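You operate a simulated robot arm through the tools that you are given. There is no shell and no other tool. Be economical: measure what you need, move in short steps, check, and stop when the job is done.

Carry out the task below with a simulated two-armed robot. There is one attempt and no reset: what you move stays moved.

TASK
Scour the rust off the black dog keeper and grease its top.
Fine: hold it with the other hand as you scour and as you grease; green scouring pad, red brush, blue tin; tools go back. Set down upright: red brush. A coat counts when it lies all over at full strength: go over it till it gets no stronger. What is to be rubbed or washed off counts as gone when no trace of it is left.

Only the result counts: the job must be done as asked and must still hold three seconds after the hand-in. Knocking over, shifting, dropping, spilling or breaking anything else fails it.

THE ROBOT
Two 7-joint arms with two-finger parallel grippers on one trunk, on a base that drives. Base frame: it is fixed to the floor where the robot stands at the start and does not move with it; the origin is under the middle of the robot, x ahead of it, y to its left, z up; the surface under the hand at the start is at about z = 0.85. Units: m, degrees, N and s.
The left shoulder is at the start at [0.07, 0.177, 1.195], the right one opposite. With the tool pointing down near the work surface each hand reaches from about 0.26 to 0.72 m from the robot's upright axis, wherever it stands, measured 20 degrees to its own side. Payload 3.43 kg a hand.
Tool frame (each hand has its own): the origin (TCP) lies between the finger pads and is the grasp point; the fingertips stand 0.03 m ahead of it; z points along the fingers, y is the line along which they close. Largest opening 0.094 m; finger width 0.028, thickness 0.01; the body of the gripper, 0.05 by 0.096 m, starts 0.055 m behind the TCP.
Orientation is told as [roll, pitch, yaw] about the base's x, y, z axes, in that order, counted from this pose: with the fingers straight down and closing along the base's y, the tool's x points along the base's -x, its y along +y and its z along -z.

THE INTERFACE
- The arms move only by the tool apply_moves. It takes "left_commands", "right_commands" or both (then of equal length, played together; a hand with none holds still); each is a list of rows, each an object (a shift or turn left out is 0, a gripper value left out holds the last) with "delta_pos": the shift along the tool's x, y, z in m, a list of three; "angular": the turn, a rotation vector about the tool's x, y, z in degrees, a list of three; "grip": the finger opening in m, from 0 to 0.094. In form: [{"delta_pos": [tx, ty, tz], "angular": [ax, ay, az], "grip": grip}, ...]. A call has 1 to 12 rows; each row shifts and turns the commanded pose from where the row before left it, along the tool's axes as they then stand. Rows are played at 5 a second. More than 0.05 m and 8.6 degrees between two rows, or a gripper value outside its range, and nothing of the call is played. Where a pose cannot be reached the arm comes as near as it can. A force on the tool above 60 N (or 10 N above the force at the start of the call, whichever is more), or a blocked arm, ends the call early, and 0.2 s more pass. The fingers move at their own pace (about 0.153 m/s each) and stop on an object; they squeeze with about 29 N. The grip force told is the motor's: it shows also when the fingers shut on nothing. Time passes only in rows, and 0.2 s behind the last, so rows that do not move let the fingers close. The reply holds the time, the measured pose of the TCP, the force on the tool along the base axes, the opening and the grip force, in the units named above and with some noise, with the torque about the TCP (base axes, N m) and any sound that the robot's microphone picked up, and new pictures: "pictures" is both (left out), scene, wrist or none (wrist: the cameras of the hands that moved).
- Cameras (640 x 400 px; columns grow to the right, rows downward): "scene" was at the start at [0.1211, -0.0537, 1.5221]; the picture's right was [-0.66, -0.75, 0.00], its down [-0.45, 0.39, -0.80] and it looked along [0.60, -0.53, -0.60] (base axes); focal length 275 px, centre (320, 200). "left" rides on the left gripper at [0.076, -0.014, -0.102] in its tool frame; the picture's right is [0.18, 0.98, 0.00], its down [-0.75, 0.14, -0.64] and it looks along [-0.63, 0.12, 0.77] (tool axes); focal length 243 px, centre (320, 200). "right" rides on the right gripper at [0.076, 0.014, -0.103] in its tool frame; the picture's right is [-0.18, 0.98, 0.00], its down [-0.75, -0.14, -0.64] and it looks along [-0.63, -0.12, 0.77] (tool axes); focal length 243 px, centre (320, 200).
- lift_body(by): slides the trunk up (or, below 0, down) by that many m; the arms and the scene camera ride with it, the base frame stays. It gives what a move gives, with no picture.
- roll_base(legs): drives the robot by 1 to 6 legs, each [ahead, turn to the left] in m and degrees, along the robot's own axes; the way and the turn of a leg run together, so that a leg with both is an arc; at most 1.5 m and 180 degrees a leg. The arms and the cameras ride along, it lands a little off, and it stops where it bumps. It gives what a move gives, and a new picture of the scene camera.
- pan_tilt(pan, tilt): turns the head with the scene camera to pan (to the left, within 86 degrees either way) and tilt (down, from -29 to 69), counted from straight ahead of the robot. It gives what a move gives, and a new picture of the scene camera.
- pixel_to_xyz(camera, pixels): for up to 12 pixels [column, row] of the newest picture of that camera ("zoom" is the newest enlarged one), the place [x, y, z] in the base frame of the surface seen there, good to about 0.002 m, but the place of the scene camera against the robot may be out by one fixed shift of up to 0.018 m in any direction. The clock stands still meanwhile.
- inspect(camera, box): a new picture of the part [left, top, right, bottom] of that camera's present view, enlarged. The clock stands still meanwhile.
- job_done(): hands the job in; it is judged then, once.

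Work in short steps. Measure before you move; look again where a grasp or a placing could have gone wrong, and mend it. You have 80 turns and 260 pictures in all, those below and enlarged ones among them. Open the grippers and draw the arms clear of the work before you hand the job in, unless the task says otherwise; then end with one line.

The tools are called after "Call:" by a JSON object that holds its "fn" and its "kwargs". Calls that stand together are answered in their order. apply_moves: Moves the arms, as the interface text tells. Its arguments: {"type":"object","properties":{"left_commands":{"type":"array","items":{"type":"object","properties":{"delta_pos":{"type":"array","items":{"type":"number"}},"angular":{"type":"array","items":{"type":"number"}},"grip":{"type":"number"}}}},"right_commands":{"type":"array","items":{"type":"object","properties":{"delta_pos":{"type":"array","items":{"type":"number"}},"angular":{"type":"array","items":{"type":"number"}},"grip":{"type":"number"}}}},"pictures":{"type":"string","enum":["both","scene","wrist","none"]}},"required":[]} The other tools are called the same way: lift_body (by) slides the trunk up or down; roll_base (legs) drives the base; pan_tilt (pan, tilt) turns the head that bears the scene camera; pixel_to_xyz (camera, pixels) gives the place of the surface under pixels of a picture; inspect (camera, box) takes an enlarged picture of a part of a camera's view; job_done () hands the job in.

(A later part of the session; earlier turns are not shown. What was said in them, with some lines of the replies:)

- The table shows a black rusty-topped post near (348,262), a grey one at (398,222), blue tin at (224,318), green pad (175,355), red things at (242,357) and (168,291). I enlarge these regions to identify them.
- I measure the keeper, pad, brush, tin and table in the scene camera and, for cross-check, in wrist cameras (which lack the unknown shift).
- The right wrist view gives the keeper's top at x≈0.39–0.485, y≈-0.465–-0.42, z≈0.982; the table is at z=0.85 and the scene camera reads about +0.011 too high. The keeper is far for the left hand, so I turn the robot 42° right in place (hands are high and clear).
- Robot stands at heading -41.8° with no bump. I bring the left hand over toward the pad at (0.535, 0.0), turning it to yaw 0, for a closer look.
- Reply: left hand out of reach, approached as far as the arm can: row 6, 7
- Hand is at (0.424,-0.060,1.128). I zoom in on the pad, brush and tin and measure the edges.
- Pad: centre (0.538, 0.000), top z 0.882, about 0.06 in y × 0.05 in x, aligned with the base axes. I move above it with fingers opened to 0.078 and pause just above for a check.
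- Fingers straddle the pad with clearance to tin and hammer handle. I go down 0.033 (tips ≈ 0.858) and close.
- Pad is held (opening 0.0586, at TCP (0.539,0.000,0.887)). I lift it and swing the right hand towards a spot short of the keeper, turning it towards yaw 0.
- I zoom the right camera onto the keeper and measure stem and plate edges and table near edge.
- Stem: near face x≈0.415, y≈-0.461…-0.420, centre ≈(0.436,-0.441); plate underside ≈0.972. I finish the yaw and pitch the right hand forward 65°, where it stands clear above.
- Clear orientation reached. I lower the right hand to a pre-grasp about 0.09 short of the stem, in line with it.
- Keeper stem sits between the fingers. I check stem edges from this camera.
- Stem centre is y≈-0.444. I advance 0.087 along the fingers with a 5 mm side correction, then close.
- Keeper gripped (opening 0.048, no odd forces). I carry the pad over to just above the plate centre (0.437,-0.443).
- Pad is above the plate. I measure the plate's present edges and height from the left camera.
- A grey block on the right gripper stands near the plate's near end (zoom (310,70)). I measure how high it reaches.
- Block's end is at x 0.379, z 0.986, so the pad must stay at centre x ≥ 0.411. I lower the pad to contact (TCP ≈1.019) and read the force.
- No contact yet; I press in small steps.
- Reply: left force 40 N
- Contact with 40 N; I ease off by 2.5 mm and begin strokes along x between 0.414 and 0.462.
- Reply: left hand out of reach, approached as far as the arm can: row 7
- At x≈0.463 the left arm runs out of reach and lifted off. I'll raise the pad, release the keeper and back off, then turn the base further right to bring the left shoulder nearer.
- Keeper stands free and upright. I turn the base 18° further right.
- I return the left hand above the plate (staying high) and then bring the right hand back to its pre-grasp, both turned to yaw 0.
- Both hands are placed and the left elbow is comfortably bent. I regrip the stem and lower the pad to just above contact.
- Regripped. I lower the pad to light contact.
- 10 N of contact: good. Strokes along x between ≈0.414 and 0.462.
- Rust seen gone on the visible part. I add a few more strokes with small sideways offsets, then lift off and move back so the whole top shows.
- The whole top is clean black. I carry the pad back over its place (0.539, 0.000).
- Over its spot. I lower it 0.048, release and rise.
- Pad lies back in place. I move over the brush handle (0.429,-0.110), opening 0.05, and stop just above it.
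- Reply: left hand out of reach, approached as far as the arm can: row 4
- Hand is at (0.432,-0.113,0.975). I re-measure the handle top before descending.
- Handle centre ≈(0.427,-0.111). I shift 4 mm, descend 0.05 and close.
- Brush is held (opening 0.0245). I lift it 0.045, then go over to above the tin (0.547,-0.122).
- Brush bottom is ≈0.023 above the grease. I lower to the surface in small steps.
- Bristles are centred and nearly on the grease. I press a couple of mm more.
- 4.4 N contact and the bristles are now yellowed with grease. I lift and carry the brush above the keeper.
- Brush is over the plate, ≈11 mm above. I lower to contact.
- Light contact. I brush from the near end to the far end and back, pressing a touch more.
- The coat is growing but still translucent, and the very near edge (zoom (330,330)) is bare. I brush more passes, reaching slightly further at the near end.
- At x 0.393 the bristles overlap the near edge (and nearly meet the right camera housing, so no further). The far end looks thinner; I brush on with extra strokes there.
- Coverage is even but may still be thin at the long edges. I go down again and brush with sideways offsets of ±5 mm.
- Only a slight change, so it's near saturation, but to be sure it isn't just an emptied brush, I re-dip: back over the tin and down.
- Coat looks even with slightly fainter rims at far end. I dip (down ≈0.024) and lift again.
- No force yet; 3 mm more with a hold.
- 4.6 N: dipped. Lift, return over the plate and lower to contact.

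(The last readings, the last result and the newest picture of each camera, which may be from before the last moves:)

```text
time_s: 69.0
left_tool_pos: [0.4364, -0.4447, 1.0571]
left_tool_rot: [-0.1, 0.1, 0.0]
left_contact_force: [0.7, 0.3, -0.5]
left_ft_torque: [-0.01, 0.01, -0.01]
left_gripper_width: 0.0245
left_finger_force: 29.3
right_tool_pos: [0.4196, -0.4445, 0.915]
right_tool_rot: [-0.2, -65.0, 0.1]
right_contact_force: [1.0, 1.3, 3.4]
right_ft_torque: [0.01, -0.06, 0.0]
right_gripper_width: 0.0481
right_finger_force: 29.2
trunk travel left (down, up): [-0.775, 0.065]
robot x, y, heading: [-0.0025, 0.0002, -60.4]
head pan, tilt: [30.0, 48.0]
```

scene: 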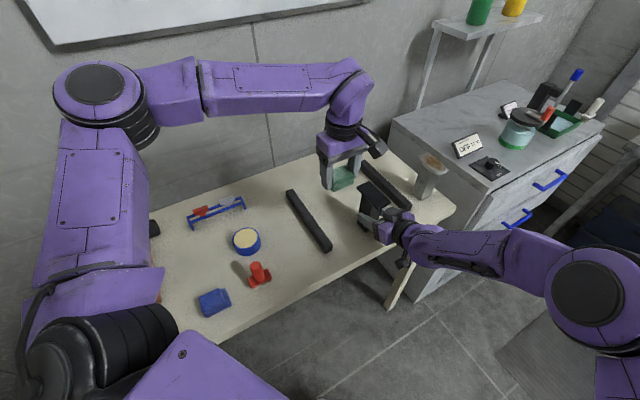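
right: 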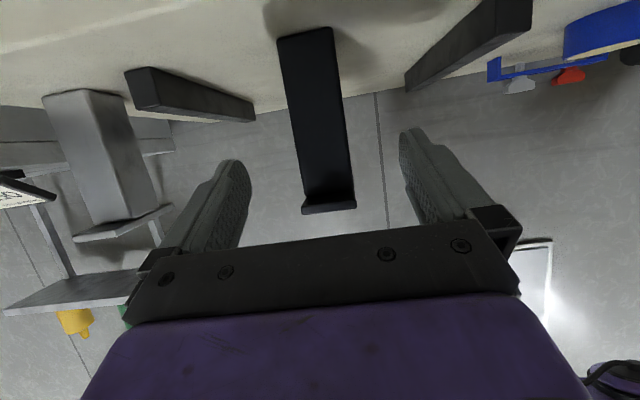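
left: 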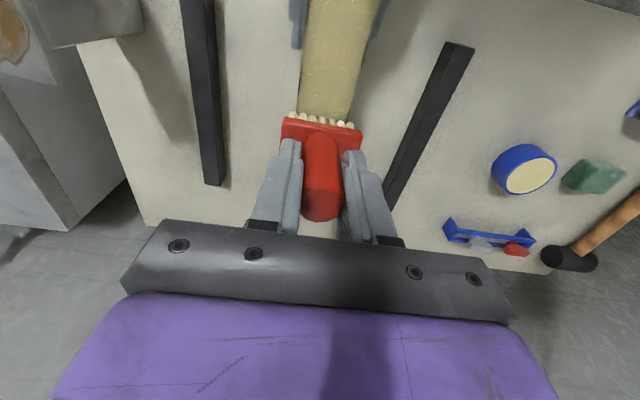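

Just at contact. I press 2.5 mm and stroke full length with sideways offsets.

Call:
{"fn": "apply_moves", "kwargs": {"left_commands": [{"delta_pos": [0, 0.003, 0.0025]}, {"delta_pos": [0.02, 0, 0]}, {"delta_pos": [0.02, 0, 0]}, {"delta_pos": [-0.02, -0.004, 0]}, {"delta_pos": [-0.02, 0, 0]}, {"delta_pos": [-0.02, 0, 0]}, {"delta_pos": [-0.02, 0, 0]}, {"delta_pos": [-0.006, 0, 0]}, {"delta_pos": [0, -0.004, 0]}, {"delta_pos": [0.02, 0, 0]}, {"delta_pos": [0.02, 0, 0]}, {"delta_pos": [0.02, 0, 0]}], "pictures": "none"}}

Call:
{"fn": "apply_moves", "kwargs": {"left_commands": [{"delta_pos": [0.02, 0, 0]}, {"delta_pos": [0.005, 0, 0]}, {"delta_pos": [0, 0.01, 0]}, {"delta_pos": [-0.02, -0.003, 0]}, {"delta_pos": [-0.02, 0, 0]}, {"delta_pos": [-0.02, 0, 0]}, {"delta_pos": [-0.02, 0, 0]}, {"delta_pos": [-0.006, 0.003, 0]}, {"delta_pos": [0, -0.006, 0]}, {"delta_pos": [0, 0.003, -0.02]}], "pictures": "wrist"}}

Call:
{"fn": "inspect", "kwargs": {"camera": "scene", "box": [350, 150, 420, 210]}}

Call:
{"fn": "inspect", "kwargs": {"camera": "left", "box": [260, 0, 400, 130]}}

```text
time_s: 71.6
left_tool_pos: [0.4208, -0.4493, 1.0544]
left_tool_rot: [-0.2, -0.1, 0.0]
left_contact_force: [11.3, 0.0, 29.2]
left_ft_torque: [0.08, -0.65, -0.05]
left_gripper_width: 0.0249
left_finger_force: 29.2
right_tool_pos: [0.4181, -0.4441, 0.9152]
right_tool_rot: [-0.3, -64.9, 0.2]
right_contact_force: [-9.5, -1.2, -5.3]
right_ft_torque: [0.11, -0.65, -0.07]
right_gripper_width: 0.0479
right_finger_force: 29.7
trunk travel left (down, up): [-0.775, 0.065]
robot x, y, heading: [-0.0005, 0.0008, -60.3]
head pan, tilt: [30.0, 48.0]
```

```text
time_s: 73.8
left_tool_pos: [0.4855, -0.4439, 1.0724]
left_tool_rot: [0.0, 0.0, 0.0]
left_contact_force: [-0.2, -0.2, -0.6]
left_ft_torque: [-0.01, 0.03, -0.02]
left_gripper_width: 0.0244
left_finger_force: 29.2
right_tool_pos: [0.4194, -0.4465, 0.9157]
right_tool_rot: [-0.6, -65.0, 0.2]
right_contact_force: [-0.3, -2.1, 6.1]
right_ft_torque: [-0.13, -0.06, -0.03]
right_gripper_width: 0.0474
right_finger_force: 29.0
trunk travel left (down, up): [-0.775, 0.065]
robot x, y, heading: [-0.0002, 0.0015, -60.4]
head pan, tilt: [30.0, 48.0]
```

left: 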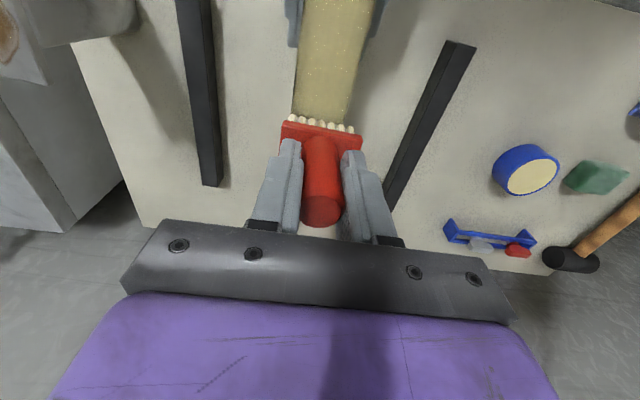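

```text
6.67 times, centred on (385, 180) of scene
```

zoom: 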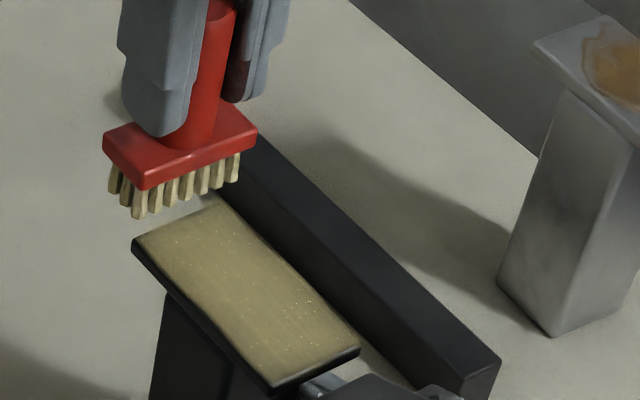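

```text
3.08 times, centred on (330, 65) of left
```

zoom: 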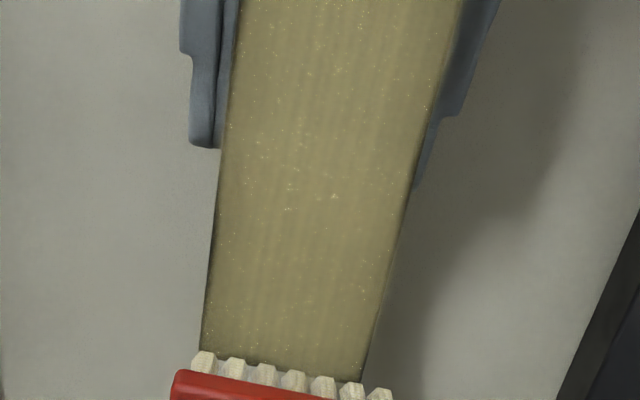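

No further strengthening, so the coat is saturated and covers the whole top. I carry the brush back toward its spot (0.428,-0.112), keeping within reach height.

Call:
{"fn": "apply_moves", "kwargs": {"left_commands": [{"delta_pos": [0.00425, 0.048, -0.005]}, {"delta_pos": [0.00425, 0.049, 0]}, {"delta_pos": [0.00425, 0.049, 0]}, {"delta_pos": [0.00425, 0.049, 0]}, {"delta_pos": [0.00425, 0.049, 0]}, {"delta_pos": [0.00425, 0.049, 0]}, {"delta_pos": [0, 0, 0.045]}, {"delta_pos": [0, 0, 0.045]}, {"delta_pos": [0.016, 0.02, 0]}, {"delta_pos": [0.016, 0.019, 0]}], "pictures": "both"}}

Call:
{"fn": "inspect", "kwargs": {"camera": "scene", "box": [200, 200, 320, 310]}}

Call:
{"fn": "inspect", "kwargs": {"camera": "scene", "box": [340, 150, 430, 240]}}

```text
time_s: 76.0
left_tool_pos: [0.429, -0.1131, 0.9883]
left_tool_rot: [-0.1, 0.1, 0.1]
left_contact_force: [0.1, 0.3, -0.2]
left_ft_torque: [-0.01, -0.03, 0.0]
left_gripper_width: 0.0247
left_finger_force: 29.2
left hand out of reach, approached as far as the arm can: row 10
right_tool_pos: [0.4194, -0.4434, 0.9162]
right_tool_rot: [-0.4, -65.0, 0.3]
right_contact_force: [-1.9, 4.1, 12.7]
right_ft_torque: [0.15, -0.16, -0.02]
right_gripper_width: 0.048
right_finger_force: 29.3
trunk travel left (down, up): [-0.775, 0.065]
robot x, y, heading: [-0.0055, 0.0008, -60.4]
head pan, tilt: [30.0, 48.0]
```

scene: 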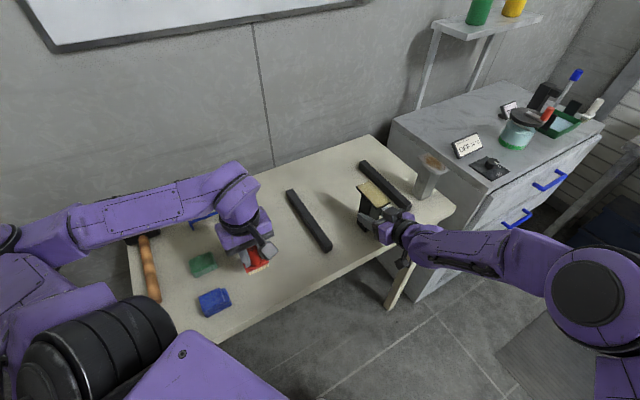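
left: 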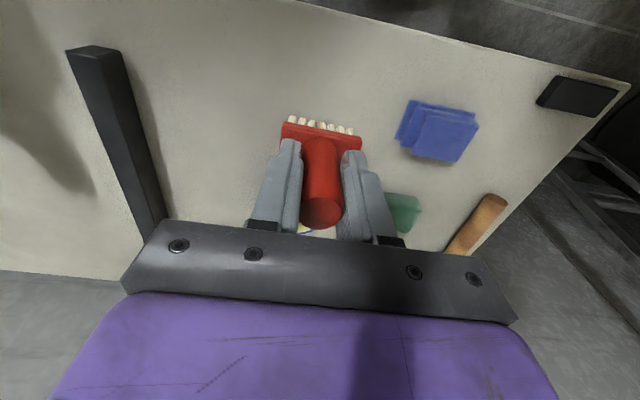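

```text
3.64 times, centred on (260, 255) of scene
```

zoom: 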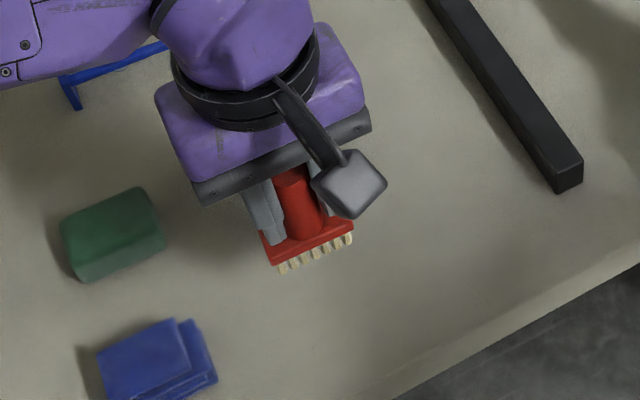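

```text
4.44 times, centred on (385, 195) of scene
```

zoom: 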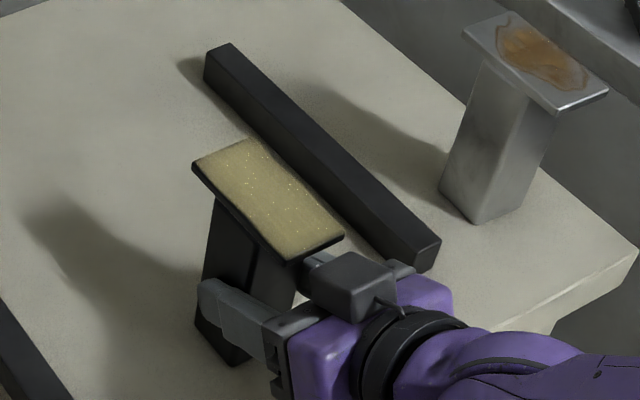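

Brush hangs above its spot; coat on the keeper looks uniform. I lower the brush gently to the table.

Call:
{"fn": "apply_moves", "kwargs": {"left_commands": [{"delta_pos": [0, 0, 0.03]}, {"delta_pos": [0, 0, 0.027]}, {"delta_pos": [0, 0, 0.003]}, {"delta_pos": [0, 0, 0.002]}], "pictures": "wrist"}}

Call:
{"fn": "inspect", "kwargs": {"camera": "scene", "box": [220, 230, 300, 300]}}

```text
time_s: 77.0
left_tool_pos: [0.4312, -0.1143, 0.928]
left_tool_rot: [-0.4, 0.0, 0.0]
left_contact_force: [-0.5, -0.5, -0.3]
left_ft_torque: [0.01, 0.05, -0.01]
left_gripper_width: 0.0246
left_finger_force: 29.2
right_tool_pos: [0.4192, -0.443, 0.9167]
right_tool_rot: [-0.6, -65.0, 0.4]
right_contact_force: [0.1, 4.6, 10.4]
right_ft_torque: [0.1, -0.08, 0.05]
right_gripper_width: 0.0476
right_finger_force: 28.6
trunk travel left (down, up): [-0.775, 0.065]
robot x, y, heading: [0.0, -0.001, -60.2]
head pan, tilt: [30.0, 48.0]
```

left: 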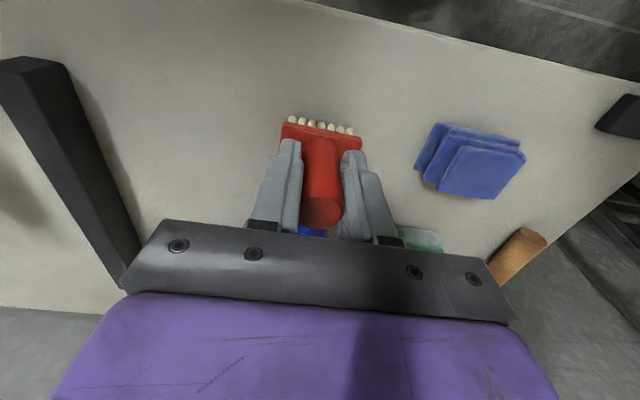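

```text
5.71 times, centred on (260, 265) of scene
```

zoom: 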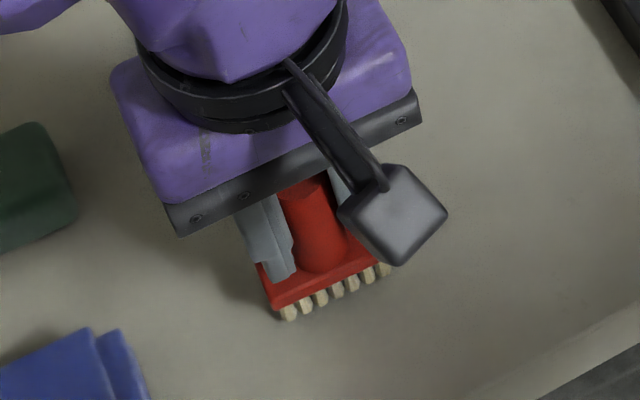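

The handle looks slightly pivoted in the grip (top at (322,215) vs (322,200) before). I measure its tilt.

Call:
{"fn": "pixel_to_xyz", "kwargs": {"camera": "left", "pixels": [[322, 208], [322, 222], [322, 213], [318, 150], [320, 180], [290, 128], [350, 136], [287, 140], [356, 150]]}}

```text
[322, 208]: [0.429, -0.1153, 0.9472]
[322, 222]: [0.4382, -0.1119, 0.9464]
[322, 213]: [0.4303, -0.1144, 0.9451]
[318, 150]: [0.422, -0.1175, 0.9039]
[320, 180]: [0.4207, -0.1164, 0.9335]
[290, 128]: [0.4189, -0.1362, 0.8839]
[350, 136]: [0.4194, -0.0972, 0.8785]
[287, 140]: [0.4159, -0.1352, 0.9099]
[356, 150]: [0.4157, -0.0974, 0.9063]
```

Handle is vertical but has slid up ≈6 mm in the grip, so the bristles are still ≈7 mm above the table. I lower further with a 3 mm sideways correction until contact.

Call:
{"fn": "apply_moves", "kwargs": {"left_commands": [{"delta_pos": [0.002, 0.003, 0.003]}, {"delta_pos": [0, 0, 0.0025]}, {"delta_pos": [0, 0, 0.0015]}, {}], "pictures": "none"}}

```text
time_s: 78.0
left_tool_pos: [0.4273, -0.1121, 0.9193]
left_tool_rot: [-0.4, -0.1, 0.1]
left_contact_force: [3.2, 5.1, 29.0]
left_ft_torque: [0.17, -0.02, 0.01]
left_gripper_width: 0.0249
left_finger_force: 28.8
right_tool_pos: [0.4179, -0.4435, 0.9142]
right_tool_rot: [-0.6, -64.8, 0.2]
right_contact_force: [0.8, -0.9, -0.3]
right_ft_torque: [-0.1, -0.07, -0.04]
right_gripper_width: 0.0477
right_finger_force: 28.9
trunk travel left (down, up): [-0.775, 0.065]
robot x, y, heading: [0.0005, 0.0002, -60.4]
head pan, tilt: [30.0, 48.0]
```

Firm contact (29 N). I ease up 1.5 mm, open, and rise straight up.

Call:
{"fn": "apply_moves", "kwargs": {"left_commands": [{"delta_pos": [0, 0, -0.0015]}, {"grip": 0.035}, {"grip": 0.055}, {"grip": 0.055}, {"delta_pos": [0, 0, -0.03]}, {"delta_pos": [0, 0, -0.03]}], "pictures": "wrist"}}

Call:
{"fn": "inspect", "kwargs": {"camera": "scene", "box": [220, 230, 300, 300]}}

```text
time_s: 79.4
left_tool_pos: [0.4289, -0.1142, 0.9804]
left_tool_rot: [-0.1, 0.1, 0.0]
left_contact_force: [0.5, 0.4, -0.5]
left_ft_torque: [0.02, 0.02, -0.01]
left_gripper_width: 0.055
left_finger_force: 0.1
left hand out of reach, approached as far as the arm can: row 6
right_tool_pos: [0.4198, -0.4439, 0.915]
right_tool_rot: [-0.5, -65.0, 0.1]
right_contact_force: [-0.1, -2.7, 9.8]
right_ft_torque: [-0.16, 0.08, 0.03]
right_gripper_width: 0.0478
right_finger_force: 28.7
trunk travel left (down, up): [-0.775, 0.065]
robot x, y, heading: [-0.0018, -0.0019, -60.4]
head pan, tilt: [30.0, 48.0]
```

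left: 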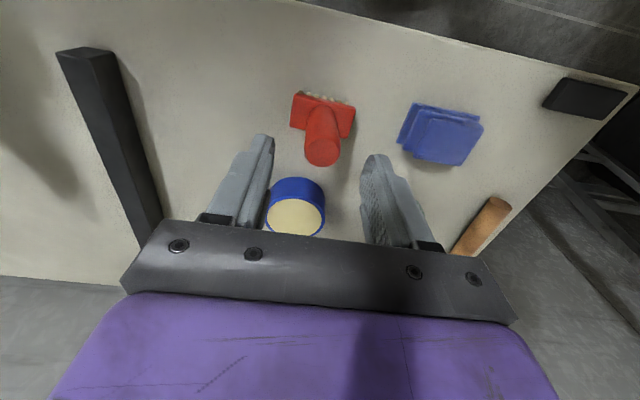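

```text
5.71 times, centred on (260, 265) of scene
```

zoom: 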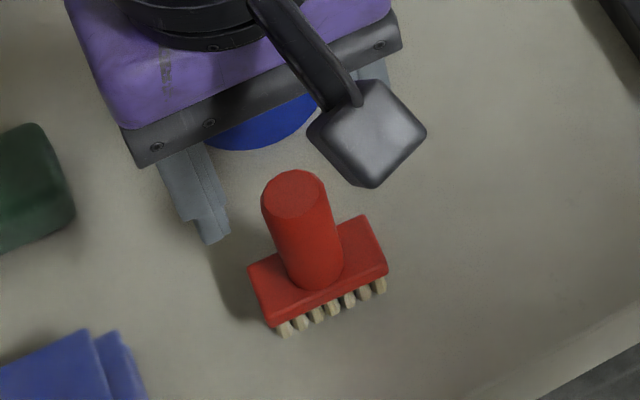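

Brush stands upright. I verify its position and take a close look at the coat.

Call:
{"fn": "pixel_to_xyz", "kwargs": {"camera": "left", "pixels": [[322, 140], [322, 160], [322, 150], [298, 100], [352, 108], [295, 125], [345, 135]]}}

Call:
{"fn": "inspect", "kwargs": {"camera": "scene", "box": [354, 174, 404, 212]}}

```text
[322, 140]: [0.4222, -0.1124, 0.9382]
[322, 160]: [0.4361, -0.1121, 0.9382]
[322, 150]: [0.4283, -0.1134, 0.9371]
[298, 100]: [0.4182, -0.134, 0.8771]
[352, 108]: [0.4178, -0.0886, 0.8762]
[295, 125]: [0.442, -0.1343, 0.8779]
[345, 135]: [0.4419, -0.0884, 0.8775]
```

```text
10.53 times, centred on (379, 193) of scene
```

zoom: 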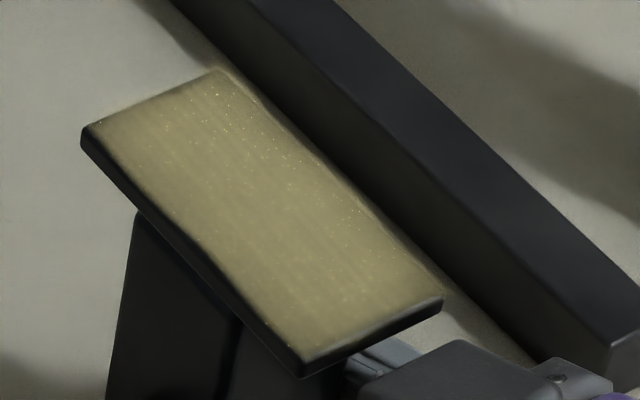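

Coat is uniform to the rims; brush upright within 2 mm of its place. I release the keeper, back the right hand out, and draw the left hand up and away.

Call:
{"fn": "apply_moves", "kwargs": {"left_commands": [{"delta_pos": [-0.025, -0.01, -0.02]}, {"delta_pos": [-0.025, -0.01, -0.03]}, {"delta_pos": [-0.02, -0.01, -0.035]}, {"delta_pos": [0, 0, -0.04]}, {}, {}, {}, {}, {}], "right_commands": [{"grip": 0.055}, {"grip": 0.07}, {"grip": 0.094}, {"grip": 0.094}, {"delta_pos": [0, 0, -0.028]}, {"delta_pos": [0, 0, -0.028]}, {"delta_pos": [0, 0, -0.028]}, {"delta_pos": [0, 0, -0.028]}, {"delta_pos": [0, 0, -0.04]}], "pictures": "both"}}

Call:
{"fn": "inspect", "kwargs": {"camera": "scene", "box": [340, 150, 430, 240]}}

```text
time_s: 81.4
left_tool_pos: [0.4985, -0.1456, 1.1089]
left_tool_rot: [-0.1, -0.1, 0.0]
left_contact_force: [0.6, -0.3, 0.1]
left_ft_torque: [-0.01, -0.02, 0.02]
left_gripper_width: 0.055
left_finger_force: 0.1
right_tool_pos: [0.2776, -0.4432, 0.9793]
right_tool_rot: [-0.2, -64.9, 0.3]
right_contact_force: [0.2, 0.4, 0.5]
right_ft_torque: [-0.01, 0.02, 0.01]
right_gripper_width: 0.0943
right_finger_force: 0.2
trunk travel left (down, up): [-0.775, 0.065]
robot x, y, heading: [0.0024, 0.001, -60.3]
head pan, tilt: [30.0, 48.0]
```

scene: 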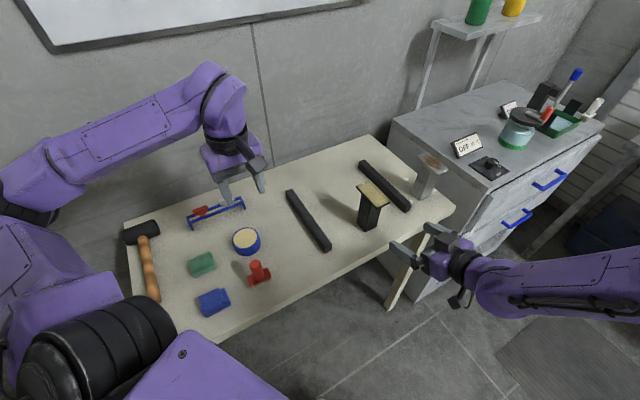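
right: 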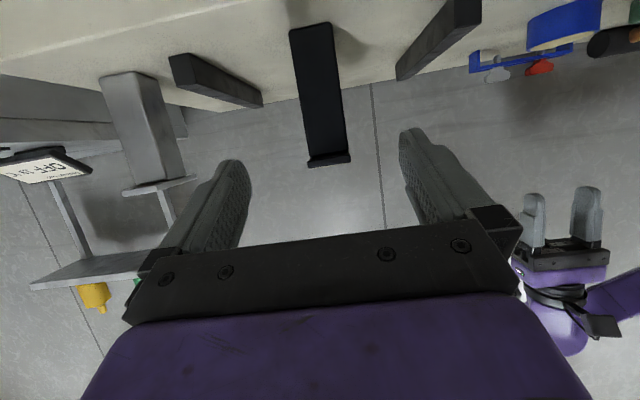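
left: 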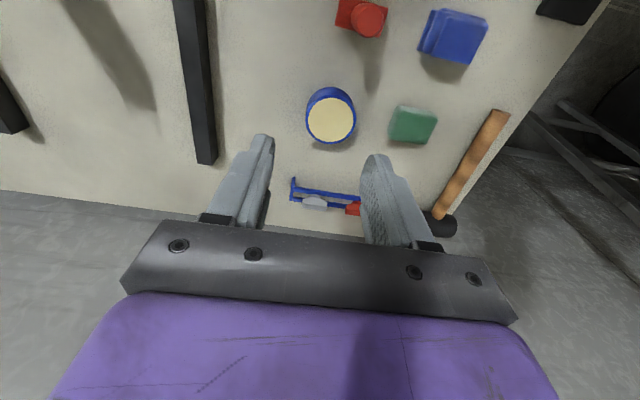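

```text
4.44 times, centred on (385, 195) of scene
```

zoom: 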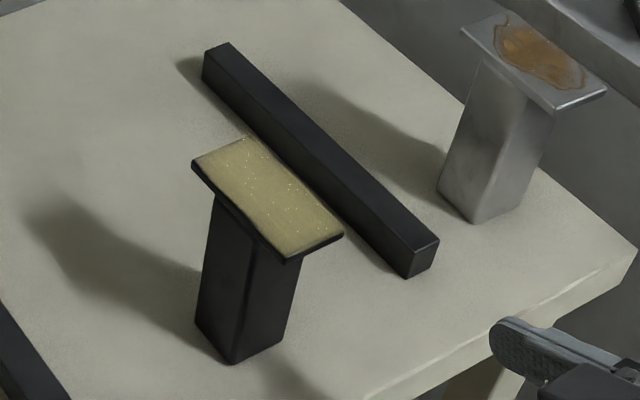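

Keeper stands upright with a full even coat, pad and upright brush are back in place, and both hands are open and clear. I hand in.

Call:
{"fn": "job_done", "kwargs": {}}

```text
The job is handed in.
```

The black dog keeper's top is scoured clean and fully greased, held by the right hand throughout. The green scouring pad is back in its place and the red brush is standing upright in its own.
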